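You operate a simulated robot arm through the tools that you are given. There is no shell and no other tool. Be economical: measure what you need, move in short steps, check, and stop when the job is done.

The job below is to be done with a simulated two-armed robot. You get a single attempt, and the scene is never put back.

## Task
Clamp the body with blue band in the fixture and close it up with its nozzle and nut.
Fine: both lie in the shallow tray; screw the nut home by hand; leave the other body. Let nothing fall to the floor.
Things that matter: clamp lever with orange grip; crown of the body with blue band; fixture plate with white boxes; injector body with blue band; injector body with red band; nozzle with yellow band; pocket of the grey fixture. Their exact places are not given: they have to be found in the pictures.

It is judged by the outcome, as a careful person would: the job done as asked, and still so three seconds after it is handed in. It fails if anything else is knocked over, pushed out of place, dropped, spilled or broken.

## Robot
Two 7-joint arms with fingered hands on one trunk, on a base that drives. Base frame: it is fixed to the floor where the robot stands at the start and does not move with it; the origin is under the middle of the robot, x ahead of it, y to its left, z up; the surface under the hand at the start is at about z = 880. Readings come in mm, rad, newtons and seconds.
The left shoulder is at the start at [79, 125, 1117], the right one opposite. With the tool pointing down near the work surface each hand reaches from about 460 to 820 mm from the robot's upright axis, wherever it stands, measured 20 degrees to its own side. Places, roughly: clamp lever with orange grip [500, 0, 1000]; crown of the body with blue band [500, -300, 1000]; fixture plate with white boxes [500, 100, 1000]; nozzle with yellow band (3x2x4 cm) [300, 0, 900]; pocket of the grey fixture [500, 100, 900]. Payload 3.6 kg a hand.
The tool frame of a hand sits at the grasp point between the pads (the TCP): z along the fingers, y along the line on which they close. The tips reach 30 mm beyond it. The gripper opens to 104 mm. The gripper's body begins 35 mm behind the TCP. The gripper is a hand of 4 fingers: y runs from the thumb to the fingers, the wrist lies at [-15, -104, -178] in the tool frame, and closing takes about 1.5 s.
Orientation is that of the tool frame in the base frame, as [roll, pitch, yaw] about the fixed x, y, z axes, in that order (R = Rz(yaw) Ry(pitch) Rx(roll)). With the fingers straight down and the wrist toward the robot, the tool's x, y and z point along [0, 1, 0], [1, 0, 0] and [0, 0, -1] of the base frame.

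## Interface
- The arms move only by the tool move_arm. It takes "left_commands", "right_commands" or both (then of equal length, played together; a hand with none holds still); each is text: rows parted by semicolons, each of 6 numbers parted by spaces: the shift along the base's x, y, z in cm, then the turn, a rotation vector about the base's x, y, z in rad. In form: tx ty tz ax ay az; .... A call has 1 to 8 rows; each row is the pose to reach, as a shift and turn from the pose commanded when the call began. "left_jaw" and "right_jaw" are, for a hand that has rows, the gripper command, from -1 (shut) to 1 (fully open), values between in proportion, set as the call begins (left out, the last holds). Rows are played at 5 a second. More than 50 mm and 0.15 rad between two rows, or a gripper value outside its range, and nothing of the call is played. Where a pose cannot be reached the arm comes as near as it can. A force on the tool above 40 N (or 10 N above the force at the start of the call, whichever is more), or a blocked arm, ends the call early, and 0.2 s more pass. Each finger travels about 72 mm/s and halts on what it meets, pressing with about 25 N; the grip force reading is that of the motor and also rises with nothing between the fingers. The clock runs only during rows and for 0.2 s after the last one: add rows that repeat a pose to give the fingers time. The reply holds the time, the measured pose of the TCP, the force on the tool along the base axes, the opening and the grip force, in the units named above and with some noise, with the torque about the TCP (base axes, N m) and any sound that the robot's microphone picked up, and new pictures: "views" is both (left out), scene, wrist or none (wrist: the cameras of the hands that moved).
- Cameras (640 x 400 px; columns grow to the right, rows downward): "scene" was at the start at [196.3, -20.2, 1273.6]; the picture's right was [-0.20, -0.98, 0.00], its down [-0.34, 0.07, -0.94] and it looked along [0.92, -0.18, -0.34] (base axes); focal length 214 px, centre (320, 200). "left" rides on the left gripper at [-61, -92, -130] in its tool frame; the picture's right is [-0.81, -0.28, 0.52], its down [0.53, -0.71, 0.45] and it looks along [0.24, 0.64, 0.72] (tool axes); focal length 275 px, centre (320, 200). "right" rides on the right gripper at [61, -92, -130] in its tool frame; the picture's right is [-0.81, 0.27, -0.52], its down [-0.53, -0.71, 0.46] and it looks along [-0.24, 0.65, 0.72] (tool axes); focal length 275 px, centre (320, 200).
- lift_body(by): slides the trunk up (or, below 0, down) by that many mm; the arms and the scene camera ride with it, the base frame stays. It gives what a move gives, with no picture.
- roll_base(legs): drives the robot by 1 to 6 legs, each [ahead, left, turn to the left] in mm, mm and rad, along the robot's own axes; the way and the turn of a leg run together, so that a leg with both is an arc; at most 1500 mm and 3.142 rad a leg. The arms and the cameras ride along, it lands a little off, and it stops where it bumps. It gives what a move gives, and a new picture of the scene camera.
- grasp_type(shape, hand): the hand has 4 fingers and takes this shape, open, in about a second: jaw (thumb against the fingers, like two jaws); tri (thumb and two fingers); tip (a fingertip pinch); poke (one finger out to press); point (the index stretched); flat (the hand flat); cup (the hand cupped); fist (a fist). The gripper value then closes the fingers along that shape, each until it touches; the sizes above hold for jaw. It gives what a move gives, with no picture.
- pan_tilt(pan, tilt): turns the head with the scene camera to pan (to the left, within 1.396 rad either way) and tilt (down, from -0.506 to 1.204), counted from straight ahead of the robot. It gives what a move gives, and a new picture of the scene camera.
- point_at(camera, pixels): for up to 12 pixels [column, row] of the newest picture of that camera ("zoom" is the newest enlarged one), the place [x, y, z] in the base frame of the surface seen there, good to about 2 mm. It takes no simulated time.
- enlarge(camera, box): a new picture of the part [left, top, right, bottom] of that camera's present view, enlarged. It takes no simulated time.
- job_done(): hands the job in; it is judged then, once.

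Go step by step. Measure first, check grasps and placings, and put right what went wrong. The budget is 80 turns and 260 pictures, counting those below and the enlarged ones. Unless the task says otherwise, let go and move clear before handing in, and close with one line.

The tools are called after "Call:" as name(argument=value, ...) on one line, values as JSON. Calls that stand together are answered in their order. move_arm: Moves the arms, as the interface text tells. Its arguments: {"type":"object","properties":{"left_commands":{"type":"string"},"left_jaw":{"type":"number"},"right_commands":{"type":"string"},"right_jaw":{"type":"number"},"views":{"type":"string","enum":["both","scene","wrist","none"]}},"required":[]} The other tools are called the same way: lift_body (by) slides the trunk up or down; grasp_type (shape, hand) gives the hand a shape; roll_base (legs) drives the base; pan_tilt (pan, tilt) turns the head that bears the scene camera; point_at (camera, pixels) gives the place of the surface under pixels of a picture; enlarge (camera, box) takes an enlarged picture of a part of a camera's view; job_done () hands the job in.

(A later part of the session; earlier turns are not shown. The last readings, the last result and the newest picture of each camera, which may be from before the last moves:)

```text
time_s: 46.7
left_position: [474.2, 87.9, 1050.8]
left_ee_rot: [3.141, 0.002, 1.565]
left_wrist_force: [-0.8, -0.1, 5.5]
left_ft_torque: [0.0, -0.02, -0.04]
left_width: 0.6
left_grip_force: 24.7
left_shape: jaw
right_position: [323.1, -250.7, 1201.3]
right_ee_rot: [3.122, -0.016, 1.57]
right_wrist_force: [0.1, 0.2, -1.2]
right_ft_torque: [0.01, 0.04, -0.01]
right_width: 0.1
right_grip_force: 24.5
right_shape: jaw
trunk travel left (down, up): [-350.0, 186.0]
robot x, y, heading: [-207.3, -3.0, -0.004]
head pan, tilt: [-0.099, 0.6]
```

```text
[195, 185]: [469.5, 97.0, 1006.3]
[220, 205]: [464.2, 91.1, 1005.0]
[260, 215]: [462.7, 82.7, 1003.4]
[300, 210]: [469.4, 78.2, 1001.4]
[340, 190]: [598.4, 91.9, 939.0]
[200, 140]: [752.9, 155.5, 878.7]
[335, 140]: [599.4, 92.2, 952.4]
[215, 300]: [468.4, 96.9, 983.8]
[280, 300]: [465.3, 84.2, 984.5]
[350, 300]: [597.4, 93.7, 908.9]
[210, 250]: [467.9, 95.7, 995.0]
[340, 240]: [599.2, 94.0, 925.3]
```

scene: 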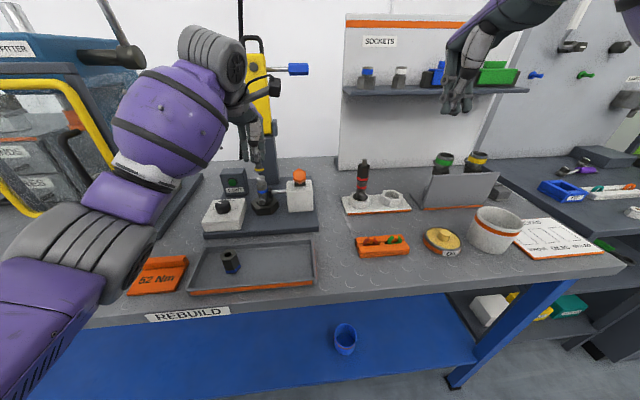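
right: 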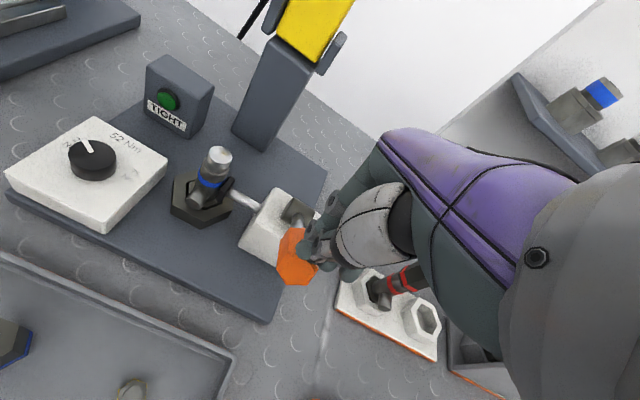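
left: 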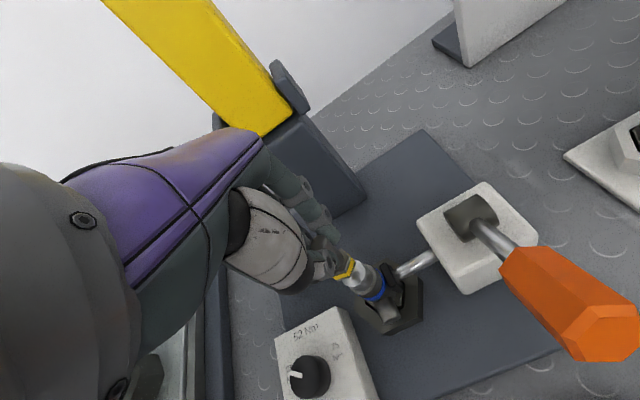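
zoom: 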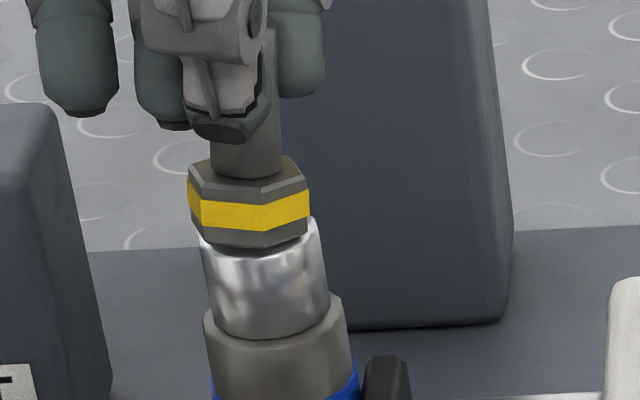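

The flange sits ~1.5 mm toward +y of the crown axis (zoom: flange centre 249 vs expected ~259 px). Lifting 2 mm, shifting, re-seating.

Call:
move_arm(left_commands="0 0 0.2 0 0 0;0.06 -0.15 0.2 0 0 0;0.06 -0.15 0 0 0 0;0.06 -0.15 -0.05 0 0 0;0.06 -0.15 -0.05 0 0 0", views="none")

Call:
enlarge(camera="scene", box=[250, 160, 280, 190])

Call:
enlarge(camera="left", box=[310, 230, 370, 300])

```text
time_s: 47.9
left_position: [472.3, 86.4, 1050.2]
left_ee_rot: [3.139, 0.002, 1.566]
left_wrist_force: [-0.3, 0.8, 7.7]
left_ft_torque: [-0.01, -0.04, -0.02]
left_width: 0.6
left_grip_force: 25.1
left_shape: jaw
right_position: [322.7, -251.1, 1201.8]
right_ee_rot: [3.122, -0.017, 1.572]
right_wrist_force: [-0.2, 0.5, -0.4]
right_ft_torque: [-0.01, -0.03, -0.01]
right_width: 0.2
right_grip_force: 25.6
right_shape: jaw
trunk travel left (down, up): [-350.0, 186.0]
robot x, y, heading: [-209.4, -0.3, -0.001]
head pan, tilt: [-0.099, 0.6]
```

```text
13.33 times, centred on (265, 175) of scene
```

zoom: 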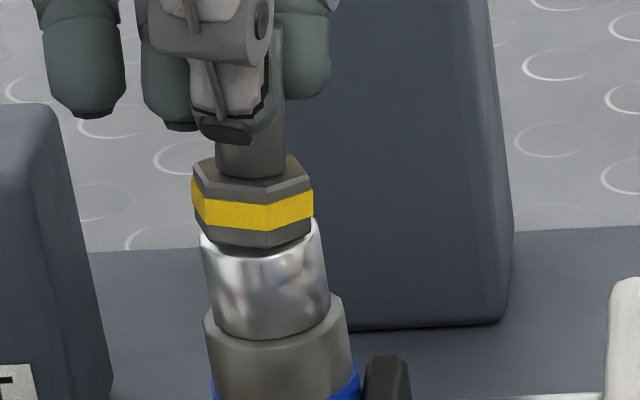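

```text
5.71 times, centred on (340, 265) of left
```

zoom: 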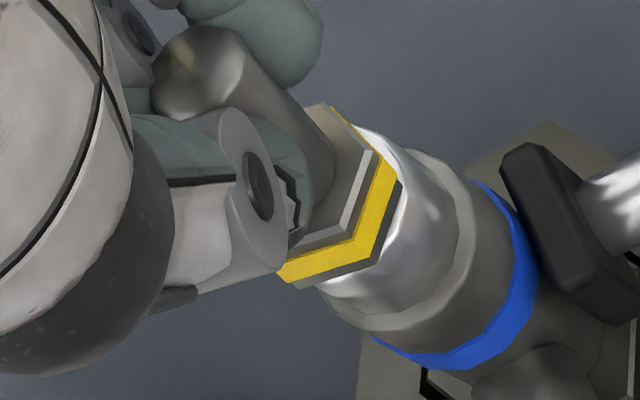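

Still ~0.8 mm off; one more small nudge, then release.

Call:
move_arm(left_commands="0 0 0.2 0 0 0;0.02 -0.08 0.2 0 0 0;0.02 -0.08 0 0 0 0;0.02 -0.08 0 0 0 0", views="none")

Call:
enlarge(camera="scene", box=[250, 160, 280, 190])

Call:
move_arm(left_commands="0 0 0 0 0 0;0 0 0 0 0 0;0 0 0 0 0 0;0 0 0 0 0 0;0 0 0 0 0 0;0 0 0 0 0 0", left_jaw=0, views="none")

Call:
enlarge(camera="scene", box=[245, 155, 285, 195])

```text
time_s: 48.9
left_position: [472.9, 86.1, 1050.3]
left_ee_rot: [-3.141, 0.0, 1.566]
left_wrist_force: [-1.2, 1.1, 6.5]
left_ft_torque: [0.03, 0.01, 0.01]
left_width: 0.4
left_grip_force: 24.7
left_shape: jaw
right_position: [322.7, -249.9, 1201.1]
right_ee_rot: [3.123, -0.016, 1.573]
right_wrist_force: [-0.2, 0.2, -0.4]
right_ft_torque: [-0.02, 0.01, -0.02]
right_width: 0.0
right_grip_force: 25.4
right_shape: jaw
trunk travel left (down, up): [-350.0, 186.0]
robot x, y, heading: [-205.1, 0.1, -0.008]
head pan, tilt: [-0.099, 0.6]
```

```text
13.33 times, centred on (265, 175) of scene
```

zoom: 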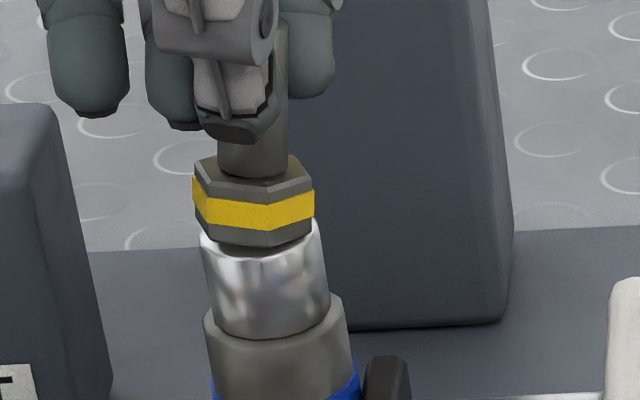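

```text
time_s: 50.3
left_position: [473.6, 84.9, 1049.2]
left_ee_rot: [3.141, 0.0, 1.565]
left_wrist_force: [0.2, -0.2, 0.2]
left_ft_torque: [0.01, 0.01, -0.03]
left_width: 52.1
left_grip_force: 0.0
left_shape: jaw
right_position: [322.7, -250.0, 1200.3]
right_ee_rot: [3.122, -0.019, 1.572]
right_wrist_force: [-0.6, 0.6, 0.6]
right_ft_torque: [0.01, -0.01, -0.03]
right_width: 0.1
right_grip_force: 24.9
right_shape: jaw
trunk travel left (down, up): [-350.0, 186.0]
robot x, y, heading: [-207.7, 4.8, -0.008]
head pan, tilt: [-0.099, 0.6]
```

```text
10.00 times, centred on (265, 175) of scene
```

zoom: 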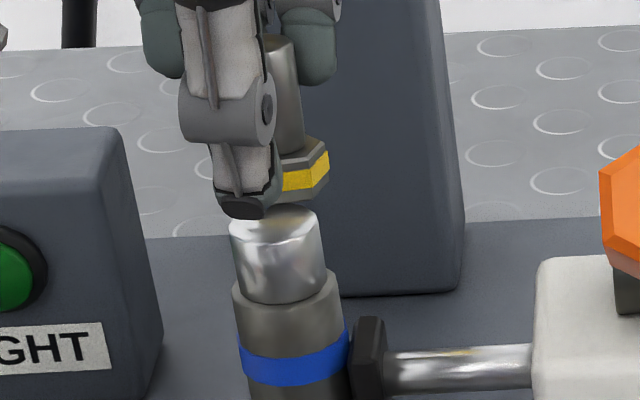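

The nozzle moved as the fingers opened (flange now at ~(305,175), behind the crown). Checking where it is before anything else.

Call:
point_at(camera="zoom", pixels=[[305, 180], [320, 170], [290, 190], [285, 90], [280, 50], [275, 240], [270, 215], [310, 150]])

Call:
enlarge(camera="left", box=[290, 220, 390, 310])

Call:
point_at(camera="zoom", pixels=[[320, 110], [380, 130], [280, 100], [330, 180], [400, 170]])

```text
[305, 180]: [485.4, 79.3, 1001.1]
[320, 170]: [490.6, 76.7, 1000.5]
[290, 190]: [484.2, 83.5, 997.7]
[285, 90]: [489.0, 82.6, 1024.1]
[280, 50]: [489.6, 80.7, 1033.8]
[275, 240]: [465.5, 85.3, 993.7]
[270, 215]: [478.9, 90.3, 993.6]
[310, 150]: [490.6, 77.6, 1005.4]
```

```text
4.44 times, centred on (340, 265) of left
```

zoom: 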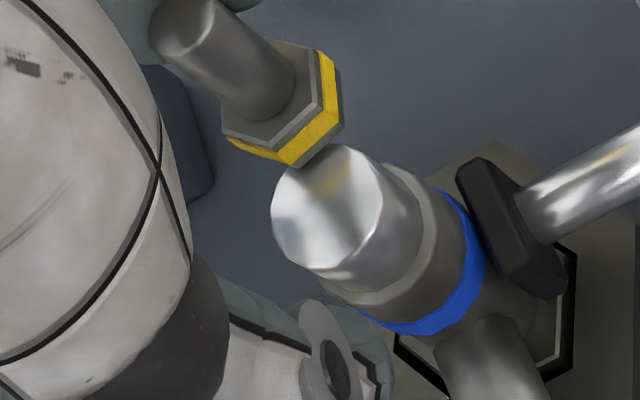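

```text
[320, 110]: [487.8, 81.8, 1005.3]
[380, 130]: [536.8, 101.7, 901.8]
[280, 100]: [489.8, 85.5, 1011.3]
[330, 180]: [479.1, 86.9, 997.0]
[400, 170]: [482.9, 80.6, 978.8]
```

The nozzle is clinging to the fingers, displaced ~20 mm toward +x off the crown. Closing again right away to catch it.

Call:
move_arm(left_commands="0 0 0 0 0 0;0 0 0 0 0 0;0 0 0 0 0 0;0 0 0 0 0 0;0 0 0 0 0 0;0 0 0 0 0 0", left_jaw=-1, views="none")

Call:
enlarge(camera="left", box=[290, 220, 390, 310])

Call:
enlarge(camera="scene", box=[245, 155, 285, 195])

```text
time_s: 51.7
left_position: [472.9, 86.1, 1049.4]
left_ee_rot: [3.141, 0.0, 1.566]
left_wrist_force: [0.6, 0.5, 1.1]
left_ft_torque: [-0.01, -0.03, 0.01]
left_width: 3.3
left_grip_force: 25.0
left_shape: jaw
right_position: [322.8, -251.2, 1201.6]
right_ee_rot: [3.121, -0.018, 1.572]
right_wrist_force: [0.9, 0.5, -0.2]
right_ft_torque: [0.01, 0.02, 0.0]
right_width: 0.0
right_grip_force: 24.4
right_shape: jaw
trunk travel left (down, up): [-350.0, 186.0]
robot x, y, heading: [-208.9, -1.4, -0.003]
head pan, tilt: [-0.099, 0.6]
```

```text
4.44 times, centred on (340, 265) of left
```

zoom: 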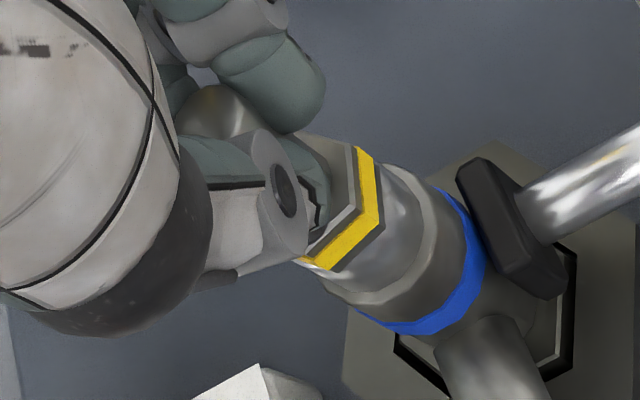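

```text
10.00 times, centred on (265, 175) of scene
```

zoom: 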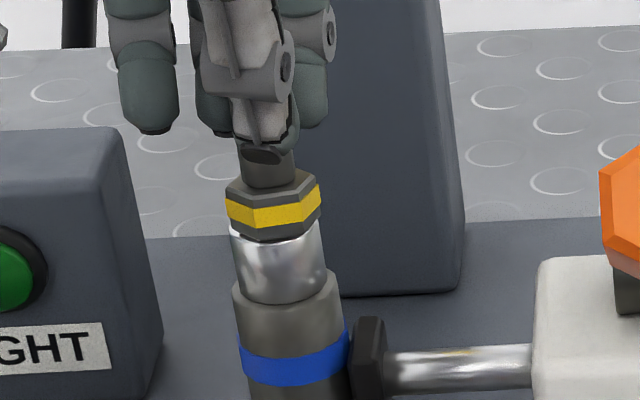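

Caught: the nozzle is back on the crown and gripped. The stem gets wedged between two fingers, so opening drags it. I'll take it back to the tray, set its flange against the tray's back wall to strip it off on opening, then regrasp with a fingertip pinch.

Call:
move_arm(left_commands="0 0 3 0 0 0;0 0 6 0 0 0;-3.9 -0.4 6 0 0 0;-7.8 -0.8 6 0 0 0;-11.7 -1.2 6 0 0 0;-15.8 -1.6 6 0 0 0;-15.8 -1.6 2 0 0 0;-15.8 -1.6 -2 0 0 0", views="wrist")

Call:
enlarge(camera="scene", box=[190, 160, 330, 300])

Call:
point_at(camera="zoom", pixels=[[450, 372], [450, 383], [350, 378], [300, 381], [480, 392]])

```text
time_s: 53.5
left_position: [312.5, 71.7, 1030.2]
left_ee_rot: [3.141, 0.003, 1.567]
left_wrist_force: [0.0, 0.6, -0.5]
left_ft_torque: [-0.01, 0.03, -0.01]
left_width: 2.9
left_grip_force: 24.9
left_shape: jaw
right_position: [323.3, -250.0, 1201.1]
right_ee_rot: [3.123, -0.016, 1.572]
right_wrist_force: [0.1, -0.3, -0.1]
right_ft_torque: [-0.01, 0.0, 0.03]
right_width: 0.1
right_grip_force: 25.0
right_shape: jaw
trunk travel left (down, up): [-350.0, 186.0]
robot x, y, heading: [-206.5, -0.9, -0.007]
head pan, tilt: [-0.099, 0.6]
```

left: 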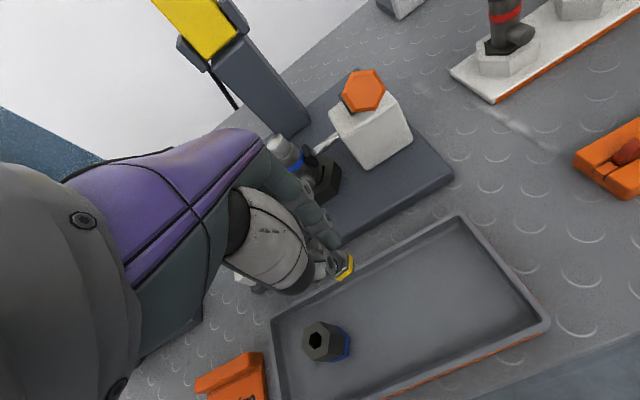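

```text
2.86 times, centred on (260, 230) of scene
```

zoom: 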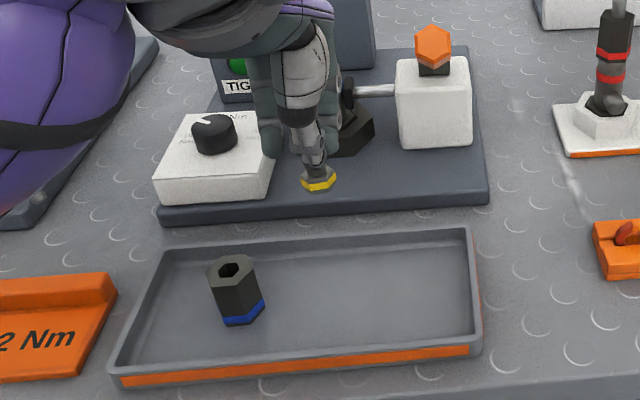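

```text
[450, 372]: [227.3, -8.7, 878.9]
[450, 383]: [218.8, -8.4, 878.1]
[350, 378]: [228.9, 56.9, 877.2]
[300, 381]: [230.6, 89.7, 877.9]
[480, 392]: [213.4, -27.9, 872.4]
```

Call:
point_at(camera="zoom", pixels=[[330, 240], [330, 246], [330, 252], [330, 262], [330, 275], [300, 210], [318, 183]])

```text
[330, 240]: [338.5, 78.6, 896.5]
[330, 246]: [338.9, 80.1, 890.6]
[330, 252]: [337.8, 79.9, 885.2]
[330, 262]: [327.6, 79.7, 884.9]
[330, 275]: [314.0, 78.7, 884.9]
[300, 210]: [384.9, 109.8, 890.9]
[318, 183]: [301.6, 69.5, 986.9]
```

Back wall inner face is x≈338; flange back edge ≈ 323. Lowering into the tray, moving +12 mm, then opening so the wall strips the nozzle.

Call:
move_arm(left_commands="0 0 -4 0 0 0;0 0 -8 0 0 0;0 0 -8.9 0 0 0;0.6 0 -8.9 0 0 0;1.2 0 -8.9 0 0 0;1.2 0 -8.9 0 0 0", views="none")

Call:
enlarge(camera="left", box=[240, 180, 440, 340])

Call:
enlarge(camera="scene", box=[230, 200, 310, 280])

```text
time_s: 54.9
left_position: [327.2, 70.2, 940.1]
left_ee_rot: [-3.139, 0.001, 1.566]
left_wrist_force: [0.5, 0.2, -0.6]
left_ft_torque: [0.03, 0.02, -0.04]
left_width: 3.0
left_grip_force: 25.5
left_shape: jaw
right_position: [323.3, -250.3, 1201.5]
right_ee_rot: [3.123, -0.016, 1.572]
right_wrist_force: [-0.7, 0.0, -0.5]
right_ft_torque: [0.02, 0.0, 0.01]
right_width: 0.0
right_grip_force: 24.8
right_shape: jaw
trunk travel left (down, up): [-350.0, 186.0]
robot x, y, heading: [-206.7, 5.8, -0.006]
head pan, tilt: [-0.099, 0.6]
```

```text
2.50 times, centred on (340, 260) of left
```

zoom: 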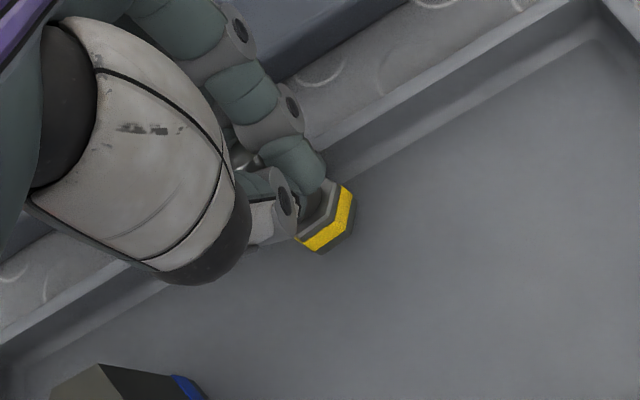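

```text
5.00 times, centred on (270, 240) of scene
```

zoom: 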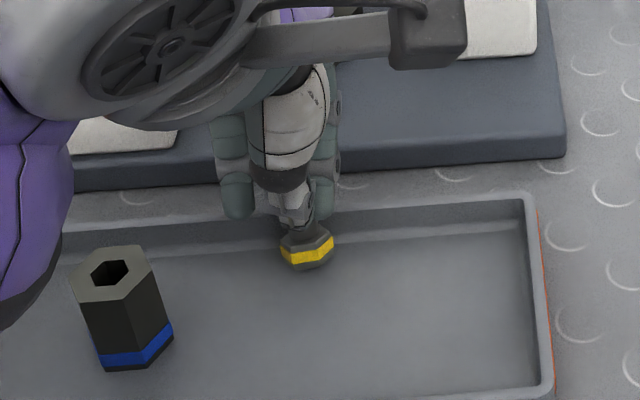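

In place near the back wall. Opening.

Call:
move_arm(left_commands="0 0 0 0 0 0;0 0 0 0 0 0;0 0 0 0 0 0;0 0 0 0 0 0;0 0 0 0 0 0;0 0 0 0 0 0", left_jaw=0.2, views="none")

Call:
enlarge(camera="left", box=[240, 180, 440, 340])

Call:
enlarge(camera="scene", box=[230, 200, 310, 280])

```text
time_s: 56.3
left_position: [327.3, 68.3, 940.4]
left_ee_rot: [3.141, 0.0, 1.565]
left_wrist_force: [0.2, 0.2, 0.0]
left_ft_torque: [-0.02, 0.0, 0.0]
left_width: 62.1
left_grip_force: 0.0
left_shape: jaw
right_position: [323.0, -250.2, 1201.7]
right_ee_rot: [3.122, -0.016, 1.571]
right_wrist_force: [0.1, -1.2, 0.5]
right_ft_torque: [-0.04, -0.02, -0.02]
right_width: 0.0
right_grip_force: 24.8
right_shape: jaw
trunk travel left (down, up): [-350.0, 186.0]
robot x, y, heading: [-208.0, -2.1, -0.006]
head pan, tilt: [-0.099, 0.6]
```

```text
2.50 times, centred on (340, 260) of left
```

zoom: 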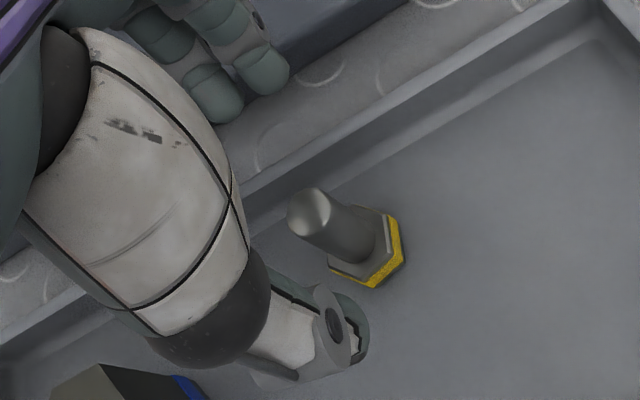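

```text
5.00 times, centred on (270, 240) of scene
```

zoom: 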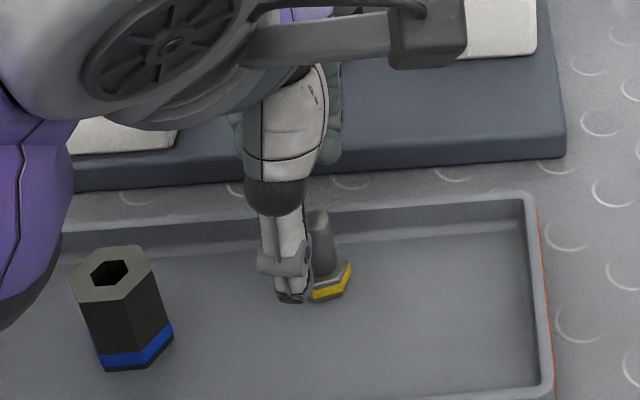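

The nozzle stands free in the tray. Lifting away, measuring it, and switching to the fingertip pinch.

Call:
point_at(camera="zoom", pixels=[[320, 240], [312, 212], [340, 275], [345, 290], [325, 288], [348, 270], [290, 295]])

Call:
move_arm(left_commands="0 0 3 0 0 0;0 0 7 0 0 0;-1 0 11 0 0 0;-1 0 11 0 0 0", views="none")

Call:
grasp_type(hand="left", shape="tip")

Call:
move_arm(left_commands="0 0 0 0 0 0;0 0 0 0 0 0;0 0 0 0 0 0;0 0 0 0 0 0;0 0 0 0 0 0;0 0 0 0 0 0;0 0 0 0 0 0;0 0 0 0 0 0", left_jaw=-1, views="wrist")

Call:
enlarge(camera="scene", box=[210, 160, 310, 280])

```text
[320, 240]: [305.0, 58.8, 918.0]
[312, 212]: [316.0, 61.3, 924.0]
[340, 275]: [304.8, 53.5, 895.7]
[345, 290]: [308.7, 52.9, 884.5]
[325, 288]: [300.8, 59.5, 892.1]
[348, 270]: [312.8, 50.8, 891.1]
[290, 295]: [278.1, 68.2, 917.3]
```

```text
time_s: 57.3
left_position: [315.1, 69.2, 1050.3]
left_ee_rot: [-3.14, 0.002, 1.568]
left_wrist_force: [-0.1, 0.7, -0.8]
left_ft_torque: [0.02, 0.04, 0.0]
left_width: 62.3
left_grip_force: 0.0
left_shape: jaw
right_position: [322.3, -249.7, 1200.0]
right_ee_rot: [3.125, -0.018, 1.57]
right_wrist_force: [0.3, -0.9, 0.0]
right_ft_torque: [-0.01, 0.03, -0.03]
right_width: 0.0
right_grip_force: 25.3
right_shape: jaw
trunk travel left (down, up): [-350.0, 186.0]
robot x, y, heading: [-205.2, -0.9, -0.002]
head pan, tilt: [-0.099, 0.6]
```

```text
time_s: 58.2
left_position: [315.5, 68.6, 1050.4]
left_ee_rot: [3.14, 0.001, 1.565]
left_wrist_force: [-0.6, -0.1, -0.5]
left_ft_torque: [0.02, 0.0, -0.02]
left_width: 104.3
left_grip_force: 0.0
left_shape: tip
right_position: [324.1, -249.9, 1201.9]
right_ee_rot: [3.122, -0.018, 1.572]
right_wrist_force: [-0.2, 0.2, -0.9]
right_ft_torque: [-0.01, 0.01, -0.01]
right_width: 0.0
right_grip_force: 24.8
right_shape: jaw
trunk travel left (down, up): [-350.0, 186.0]
robot x, y, heading: [-205.5, 0.5, -0.007]
head pan, tilt: [-0.099, 0.6]
```

```text
time_s: 60.0
left_position: [315.5, 68.9, 1050.1]
left_ee_rot: [-3.141, 0.001, 1.565]
left_wrist_force: [-0.8, 0.2, 0.1]
left_ft_torque: [-0.03, 0.0, 0.0]
left_width: 0.0
left_grip_force: 25.8
left_shape: tip
right_position: [322.6, -250.7, 1200.7]
right_ee_rot: [3.123, -0.018, 1.571]
right_wrist_force: [0.1, -0.1, 0.7]
right_ft_torque: [-0.01, -0.03, -0.04]
right_width: 0.0
right_grip_force: 24.7
right_shape: jaw
trunk travel left (down, up): [-350.0, 186.0]
robot x, y, heading: [-206.8, 2.1, -0.004]
head pan, tilt: [-0.099, 0.6]
```

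left: 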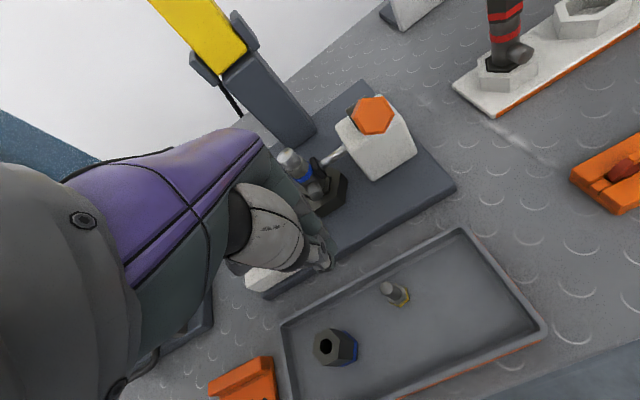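

```text
3.33 times, centred on (260, 220) of scene
```

zoom: 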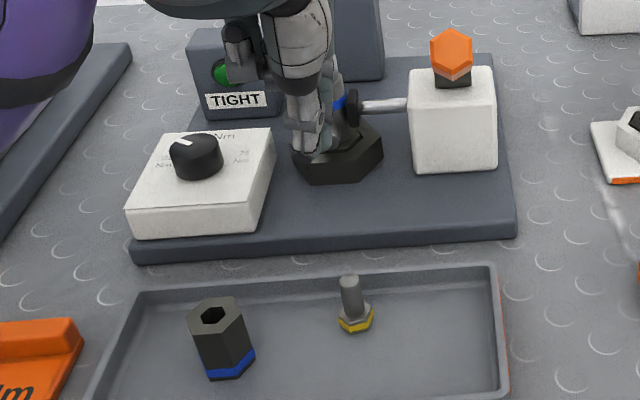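

Now locating the pinch point of the closed tips.

Call:
enlarge(camera="left", box=[280, 220, 360, 290])

Call:
enlarge(camera="scene", box=[275, 160, 325, 220])

Call:
enlarge(camera="scene", box=[235, 165, 275, 215])

Call:
point_at(camera="zoom", pixels=[[310, 190], [310, 150], [350, 160], [300, 200], [330, 190], [280, 170], [350, 200], [260, 150]])

```text
5.71 times, centred on (320, 255) of left
```

zoom: 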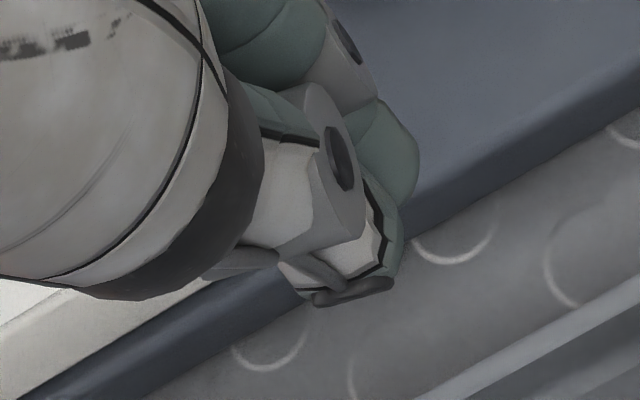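

```text
6.67 times, centred on (300, 190) of scene
```

zoom: 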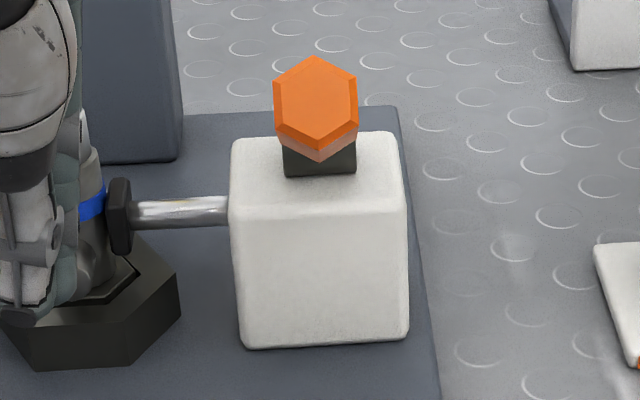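

```text
8.00 times, centred on (255, 190) of scene
```

zoom: 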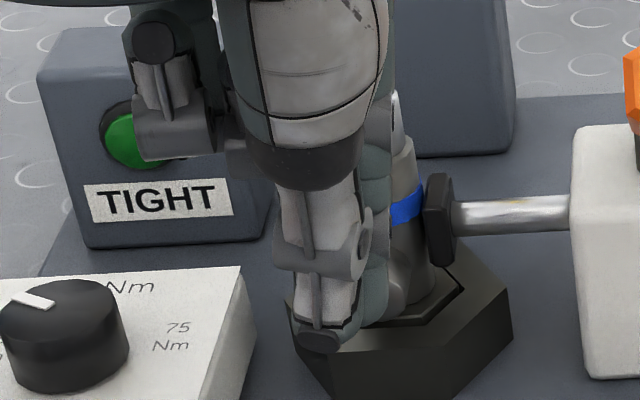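

```text
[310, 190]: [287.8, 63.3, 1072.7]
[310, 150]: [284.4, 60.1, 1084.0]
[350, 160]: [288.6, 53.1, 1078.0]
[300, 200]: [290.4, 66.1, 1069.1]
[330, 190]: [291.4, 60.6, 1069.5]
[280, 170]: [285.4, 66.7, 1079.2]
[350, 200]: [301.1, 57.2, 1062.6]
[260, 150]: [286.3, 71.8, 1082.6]
```

Call:
point_at(camera="zoom", pixels=[[320, 320], [320, 300], [345, 310], [376, 290], [376, 250], [340, 290], [318, 342]])

Call:
enlarge(camera="left", box=[280, 220, 360, 290])

Call:
point_at(camera="zoom", pixels=[[395, 150], [405, 180], [340, 260], [375, 250], [395, 265], [340, 295], [385, 285]])

Call:
enlarge(camera="left", box=[370, 265, 420, 315])

Call:
point_at(camera="zoom", pixels=[[240, 250], [225, 260], [250, 240], [240, 240], [245, 265], [330, 330], [300, 300]])

```text
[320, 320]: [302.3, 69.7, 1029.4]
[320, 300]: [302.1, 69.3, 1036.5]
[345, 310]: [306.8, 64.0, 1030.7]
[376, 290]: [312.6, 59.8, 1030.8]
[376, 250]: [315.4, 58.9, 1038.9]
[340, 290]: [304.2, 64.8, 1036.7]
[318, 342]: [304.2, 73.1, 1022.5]
```

```text
5.71 times, centred on (320, 255) of left
```

zoom: 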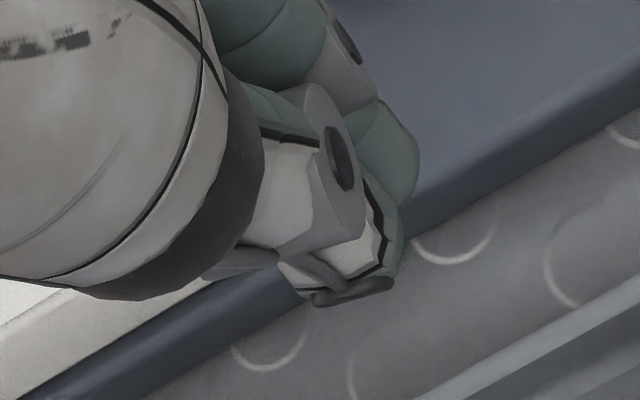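

```text
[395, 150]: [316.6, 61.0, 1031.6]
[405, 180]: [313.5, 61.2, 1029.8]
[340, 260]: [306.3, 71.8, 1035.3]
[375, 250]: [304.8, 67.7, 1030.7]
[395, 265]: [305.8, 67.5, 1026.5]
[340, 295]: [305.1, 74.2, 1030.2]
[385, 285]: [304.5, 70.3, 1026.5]
```

```text
8.00 times, centred on (395, 290) of left
```

zoom: 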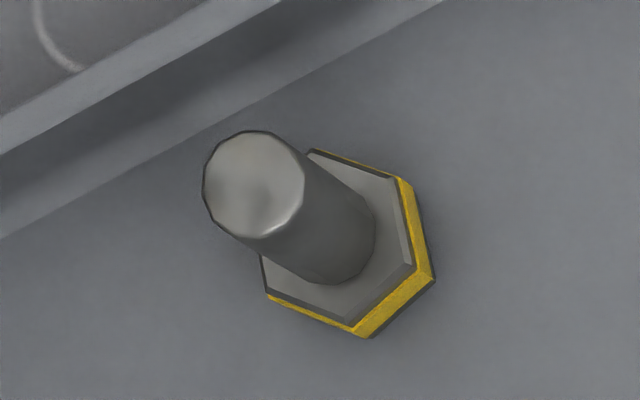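

```text
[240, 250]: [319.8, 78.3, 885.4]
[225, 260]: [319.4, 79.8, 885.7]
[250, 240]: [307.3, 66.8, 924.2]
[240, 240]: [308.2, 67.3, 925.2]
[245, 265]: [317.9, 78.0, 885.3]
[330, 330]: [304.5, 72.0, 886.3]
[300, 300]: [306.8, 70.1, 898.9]
```

Call:
point_at(camera="zoom", pixels=[[253, 185], [210, 195], [297, 185], [250, 138], [258, 230], [330, 260]])

Call:
move_arm(left_commands="0 0 0 0 0 0;0 0 0 0 0 0;0 0 0 0 0 0;0 0 0 0 0 0;0 0 0 0 0 0;0 0 0 0 0 0", left_jaw=0.2, views="wrist")

Call:
enlarge(camera="scene", box=[230, 155, 290, 225])

```text
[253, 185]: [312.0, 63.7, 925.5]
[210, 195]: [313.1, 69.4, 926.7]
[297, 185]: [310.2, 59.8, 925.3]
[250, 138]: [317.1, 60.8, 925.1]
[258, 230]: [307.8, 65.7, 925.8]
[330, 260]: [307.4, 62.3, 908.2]
```

```text
time_s: 61.4
left_position: [316.0, 69.3, 1050.0]
left_ee_rot: [-3.14, 0.0, 1.566]
left_wrist_force: [-0.7, 0.4, 1.1]
left_ft_torque: [0.01, 0.0, -0.03]
left_width: 62.3
left_grip_force: 0.1
left_shape: tip
right_position: [322.5, -251.9, 1201.0]
right_ee_rot: [3.121, -0.015, 1.57]
right_wrist_force: [0.3, -0.4, 0.9]
right_ft_torque: [0.01, 0.01, 0.01]
right_width: 0.0
right_grip_force: 25.3
right_shape: jaw
trunk travel left (down, up): [-350.0, 186.0]
robot x, y, heading: [-205.8, 2.5, -0.006]
head pan, tilt: [-0.099, 0.6]
```

left: 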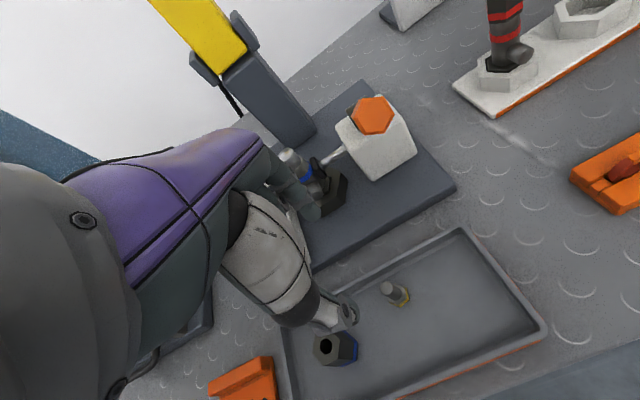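

```text
5.71 times, centred on (260, 190) of scene
```

zoom: 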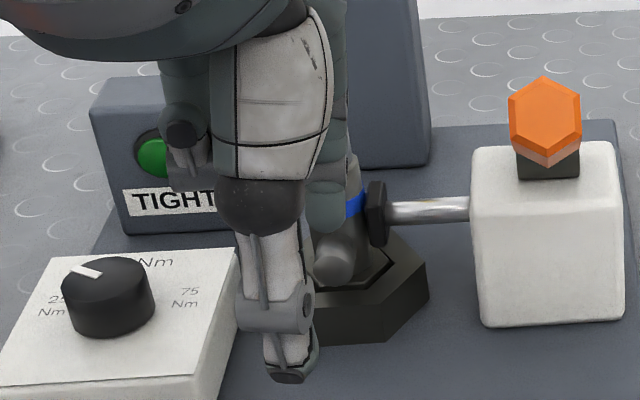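

Call:
point_at(camera="zoom", pixels=[[325, 215], [312, 215], [340, 215], [325, 195], [287, 365], [275, 365], [305, 360], [286, 345]])

```text
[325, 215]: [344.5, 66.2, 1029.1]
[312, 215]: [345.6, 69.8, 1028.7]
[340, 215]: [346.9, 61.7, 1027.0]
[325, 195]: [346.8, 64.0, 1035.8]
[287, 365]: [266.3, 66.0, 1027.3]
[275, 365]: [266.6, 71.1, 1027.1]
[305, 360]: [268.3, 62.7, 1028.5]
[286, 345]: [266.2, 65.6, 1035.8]
```

Index and thumb tips both centre on y≈66 (TCP y−3), so they oppose properly. Aligning to the stem (312,64) and descending.

Call:
move_arm(left_commands="0.15 -0.2 0 0 0 0;0.15 -0.2 -4 0 0 0;0.15 -0.2 -8 0 0 0;0.15 -0.2 -11.2 0 0 0;0.15 -0.2 -11.2 0 0 0", left_jaw=-0.2, views="none")

Call:
enlarge(camera="left", box=[260, 190, 400, 310])

Call:
enlarge(camera="scene", box=[230, 200, 310, 280])

```text
time_s: 62.6
left_position: [318.7, 67.5, 938.8]
left_ee_rot: [-3.141, 0.001, 1.566]
left_wrist_force: [0.5, 0.5, 0.1]
left_ft_torque: [-0.05, -0.01, -0.01]
left_width: 42.2
left_grip_force: 0.0
left_shape: tip
right_position: [322.1, -250.5, 1201.6]
right_ee_rot: [3.122, -0.017, 1.573]
right_wrist_force: [0.2, -0.3, 0.1]
right_ft_torque: [-0.05, -0.02, 0.0]
right_width: 0.0
right_grip_force: 24.9
right_shape: jaw
trunk travel left (down, up): [-350.0, 186.0]
robot x, y, heading: [-208.8, 2.0, -0.004]
head pan, tilt: [-0.099, 0.6]
```

```text
3.33 times, centred on (330, 250) of left
```

zoom: 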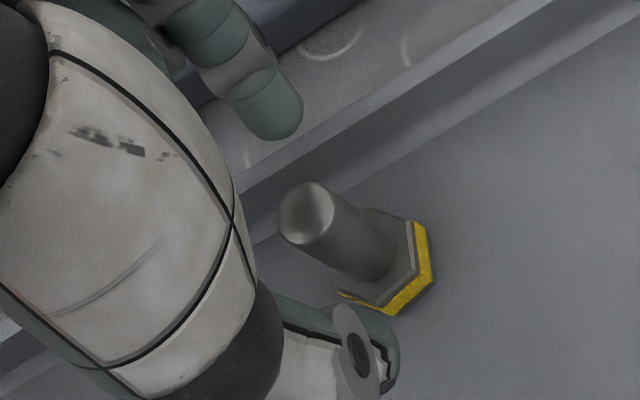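

```text
5.00 times, centred on (270, 240) of scene
```

zoom: 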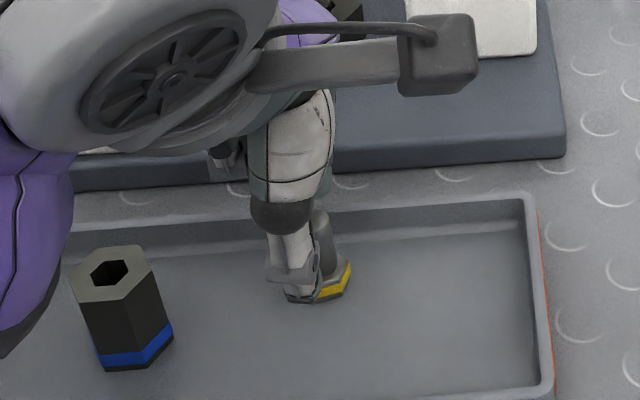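

Call:
point_at(camera="zoom", pixels=[[303, 290], [295, 280], [325, 245], [320, 225], [335, 240], [330, 290], [345, 280], [313, 292]])

Call:
enlarge(camera="left", box=[260, 190, 400, 310])

Call:
point_at(camera="zoom", pixels=[[305, 205], [310, 190], [335, 225], [270, 115], [250, 110], [295, 100], [355, 355], [345, 320], [385, 385], [390, 350]])

```text
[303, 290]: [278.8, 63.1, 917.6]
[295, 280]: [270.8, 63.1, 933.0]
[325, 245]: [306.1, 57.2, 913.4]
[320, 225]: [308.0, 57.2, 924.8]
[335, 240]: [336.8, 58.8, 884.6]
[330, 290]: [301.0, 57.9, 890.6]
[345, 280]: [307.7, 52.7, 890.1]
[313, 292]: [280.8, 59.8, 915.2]
```

```text
3.33 times, centred on (330, 250) of left
```

zoom: 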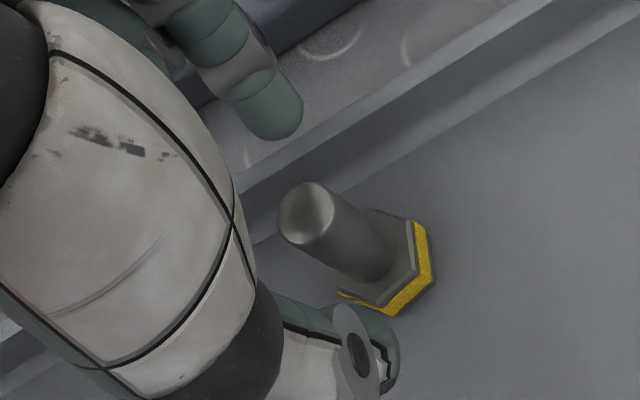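

```text
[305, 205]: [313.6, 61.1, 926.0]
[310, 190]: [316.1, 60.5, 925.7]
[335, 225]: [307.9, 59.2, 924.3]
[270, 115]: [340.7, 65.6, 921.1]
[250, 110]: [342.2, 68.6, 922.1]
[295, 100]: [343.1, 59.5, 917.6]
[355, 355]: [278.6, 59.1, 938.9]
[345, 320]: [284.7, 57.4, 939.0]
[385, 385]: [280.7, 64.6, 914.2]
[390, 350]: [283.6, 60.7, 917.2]
```

Stem is ~3.5 mm to -y of the pinch line. Shifting and closing.

Call:
move_arm(left_commands="0 -0.35 0 0 0 0;0 -0.35 0 0 0 0;0 -0.35 0 0 0 0;0 -0.35 0 0 0 0;0 -0.35 0 0 0 0;0 -0.35 0 0 0 0;0 -0.35 0 0 0 0", left_jaw=-1, views="none")

Call:
enlarge(camera="left", box=[260, 190, 400, 310])

Call:
enlarge(camera="scene", box=[250, 220, 310, 280])

```text
time_s: 64.2
left_position: [319.3, 64.3, 938.5]
left_ee_rot: [3.141, 0.001, 1.565]
left_wrist_force: [-0.3, 0.4, 0.2]
left_ft_torque: [-0.01, 0.0, -0.02]
left_width: 7.3
left_grip_force: 25.0
left_shape: tip
right_position: [323.4, -250.8, 1201.9]
right_ee_rot: [3.124, -0.018, 1.572]
right_wrist_force: [-0.8, 0.8, -0.4]
right_ft_torque: [-0.02, 0.02, 0.01]
right_width: 0.0
right_grip_force: 25.1
right_shape: jaw
trunk travel left (down, up): [-350.0, 186.0]
robot x, y, heading: [-206.2, 0.8, -0.007]
head pan, tilt: [-0.099, 0.6]
```

```text
3.33 times, centred on (330, 250) of left
```

zoom: 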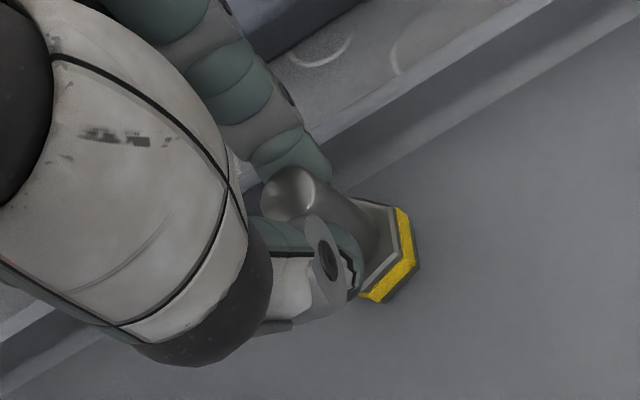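

```text
6.67 times, centred on (280, 250) of scene
```

zoom: 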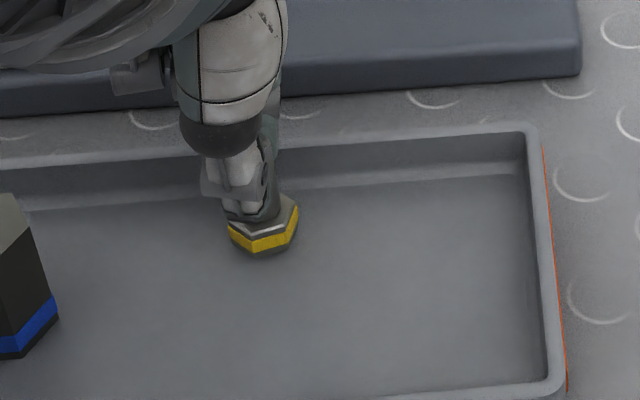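

Pinched, but still a bit off-centre. Opening a little, shifting 3 mm more to -y, and re-closing.

Call:
move_arm(left_commands="0 0 0 0 0 0;0 0 0 0 0 0;0 0 0 0 0 0;0 -0.3 0 0 0 0;0 -0.3 0 0 0 0", left_jaw=-0.4, views="none")

Call:
move_arm(left_commands="0 0 0 0 0 0;0 0 0 0 0 0;0 0 0 0 0 0;0 0 0 0 0 0;0 0 0 0 0 0", left_jaw=-1, views="none")

Call:
enlarge(camera="left", box=[260, 190, 400, 310])

Call:
enlarge(camera="scene", box=[250, 220, 310, 280])

```text
time_s: 65.4
left_position: [319.1, 62.2, 937.8]
left_ee_rot: [-3.139, -0.001, 1.565]
left_wrist_force: [0.1, 0.1, 0.0]
left_ft_torque: [0.01, 0.02, -0.01]
left_width: 31.2
left_grip_force: 0.1
left_shape: tip
right_position: [322.7, -251.6, 1200.6]
right_ee_rot: [3.122, -0.017, 1.571]
right_wrist_force: [-0.4, -0.3, 0.9]
right_ft_torque: [0.01, 0.01, -0.03]
right_width: 0.0
right_grip_force: 25.3
right_shape: jaw
trunk travel left (down, up): [-350.0, 186.0]
robot x, y, heading: [-206.7, 1.0, -0.007]
head pan, tilt: [-0.099, 0.6]
```

```text
time_s: 66.6
left_position: [320.2, 62.4, 938.1]
left_ee_rot: [-3.141, 0.0, 1.566]
left_wrist_force: [0.1, 0.5, -0.4]
left_ft_torque: [-0.01, -0.02, -0.02]
left_width: 7.4
left_grip_force: 24.7
left_shape: tip
right_position: [322.0, -249.3, 1201.6]
right_ee_rot: [3.122, -0.017, 1.571]
right_wrist_force: [-0.6, 0.5, 0.9]
right_ft_torque: [0.03, -0.01, 0.0]
right_width: 0.0
right_grip_force: 24.9
right_shape: jaw
trunk travel left (down, up): [-350.0, 186.0]
robot x, y, heading: [-206.3, 2.8, -0.002]
head pan, tilt: [-0.099, 0.6]
```

```text
3.33 times, centred on (330, 250) of left
```

zoom: 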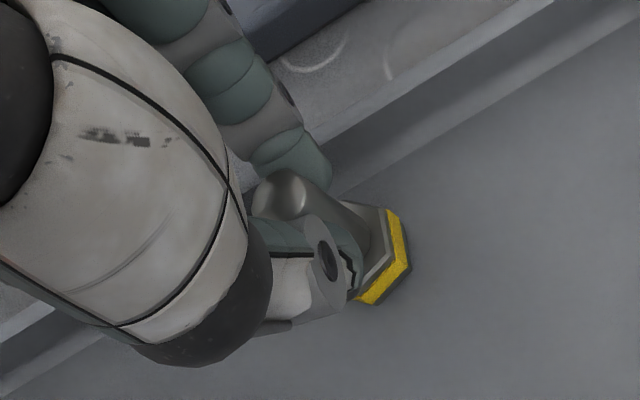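

```text
6.67 times, centred on (280, 250) of scene
```

zoom: 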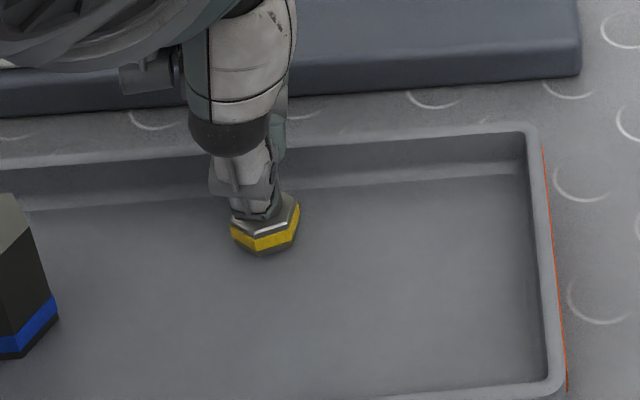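

Well centred now, and it opened cleanly. Measuring the flange relative to the TCP.

Call:
point_at(camera="zoom", pixels=[[235, 235], [253, 246], [270, 245], [288, 236], [297, 222], [268, 232], [290, 205]])

Call:
move_arm(left_commands="0 0 3 0 0 0;0 0 7 0 0 0;0 0 11.5 0 0 0;0 0 16 0 0 0;3.9 0.8 16.5 0 0 0;7.8 1.6 16.5 0 0 0;11.7 2.2 16.5 0 0 0;11.7 2.2 16.5 0 0 0", views="none")

Call:
enlarge(camera="scene", box=[230, 140, 290, 200])

Call:
enlarge(camera="left", box=[300, 210, 400, 300])

```text
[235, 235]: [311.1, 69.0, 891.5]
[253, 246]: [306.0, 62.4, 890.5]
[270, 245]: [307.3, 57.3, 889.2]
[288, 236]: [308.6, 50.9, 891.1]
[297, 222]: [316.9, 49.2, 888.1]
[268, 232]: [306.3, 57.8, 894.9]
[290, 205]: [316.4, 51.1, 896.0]
```

```text
time_s: 68.4
left_position: [436.2, 83.0, 1102.5]
left_ee_rot: [-3.14, 0.0, 1.565]
left_wrist_force: [-0.1, -0.2, -0.2]
left_ft_torque: [0.02, 0.01, 0.0]
left_width: 7.4
left_grip_force: 25.3
left_shape: tip
right_position: [321.6, -249.4, 1201.2]
right_ee_rot: [3.122, -0.018, 1.573]
right_wrist_force: [-0.8, 0.6, 0.2]
right_ft_torque: [0.02, -0.01, -0.03]
right_width: 0.0
right_grip_force: 25.2
right_shape: jaw
trunk travel left (down, up): [-350.0, 186.0]
robot x, y, heading: [-204.9, -0.5, -0.007]
head pan, tilt: [-0.099, 0.6]
```

```text
6.67 times, centred on (260, 170) of scene
```

zoom: 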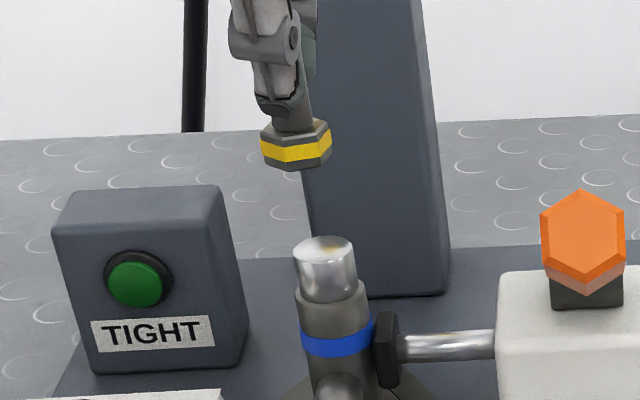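

```text
4.44 times, centred on (350, 255) of left
```

zoom: 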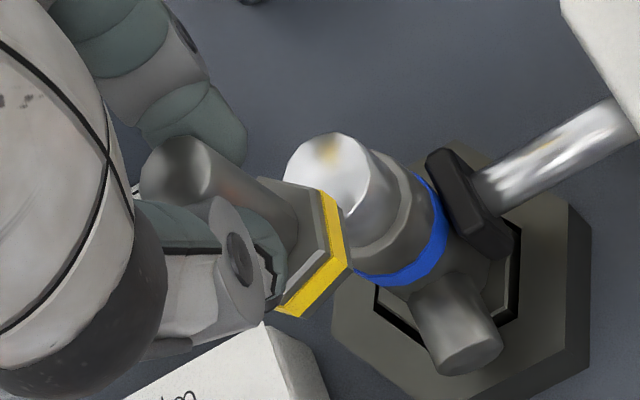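

Call:
point_at(camera="zoom", pixels=[[290, 290], [325, 260], [340, 270], [310, 300], [310, 190], [330, 165], [290, 170], [365, 185], [345, 210], [335, 140]])

Call:
enlarge(camera="scene", box=[230, 140, 290, 200])

Call:
point_at(camera="zoom", pixels=[[266, 153], [280, 158], [295, 158], [310, 156], [327, 145], [265, 130], [328, 128], [298, 112], [325, 248], [298, 252], [352, 248], [326, 260]])

```text
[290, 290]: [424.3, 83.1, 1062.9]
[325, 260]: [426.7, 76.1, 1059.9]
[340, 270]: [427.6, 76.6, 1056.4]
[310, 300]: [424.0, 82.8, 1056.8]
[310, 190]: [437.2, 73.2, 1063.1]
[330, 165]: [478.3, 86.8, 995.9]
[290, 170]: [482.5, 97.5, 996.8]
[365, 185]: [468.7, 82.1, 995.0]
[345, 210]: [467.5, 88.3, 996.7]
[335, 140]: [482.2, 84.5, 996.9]
```

```text
6.67 times, centred on (260, 170) of scene
```

zoom: 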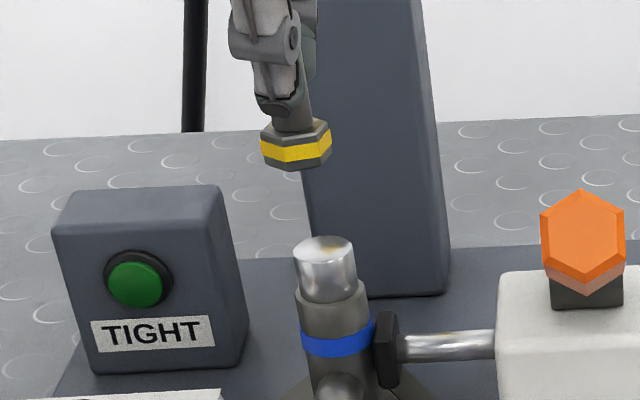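

```text
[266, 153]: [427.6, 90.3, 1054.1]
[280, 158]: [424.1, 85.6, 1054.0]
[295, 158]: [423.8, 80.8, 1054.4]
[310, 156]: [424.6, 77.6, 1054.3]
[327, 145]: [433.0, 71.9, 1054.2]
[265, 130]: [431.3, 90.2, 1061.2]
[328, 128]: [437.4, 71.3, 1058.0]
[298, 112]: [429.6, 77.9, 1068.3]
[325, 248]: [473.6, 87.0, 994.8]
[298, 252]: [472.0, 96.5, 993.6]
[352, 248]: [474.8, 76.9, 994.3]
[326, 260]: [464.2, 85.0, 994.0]
```

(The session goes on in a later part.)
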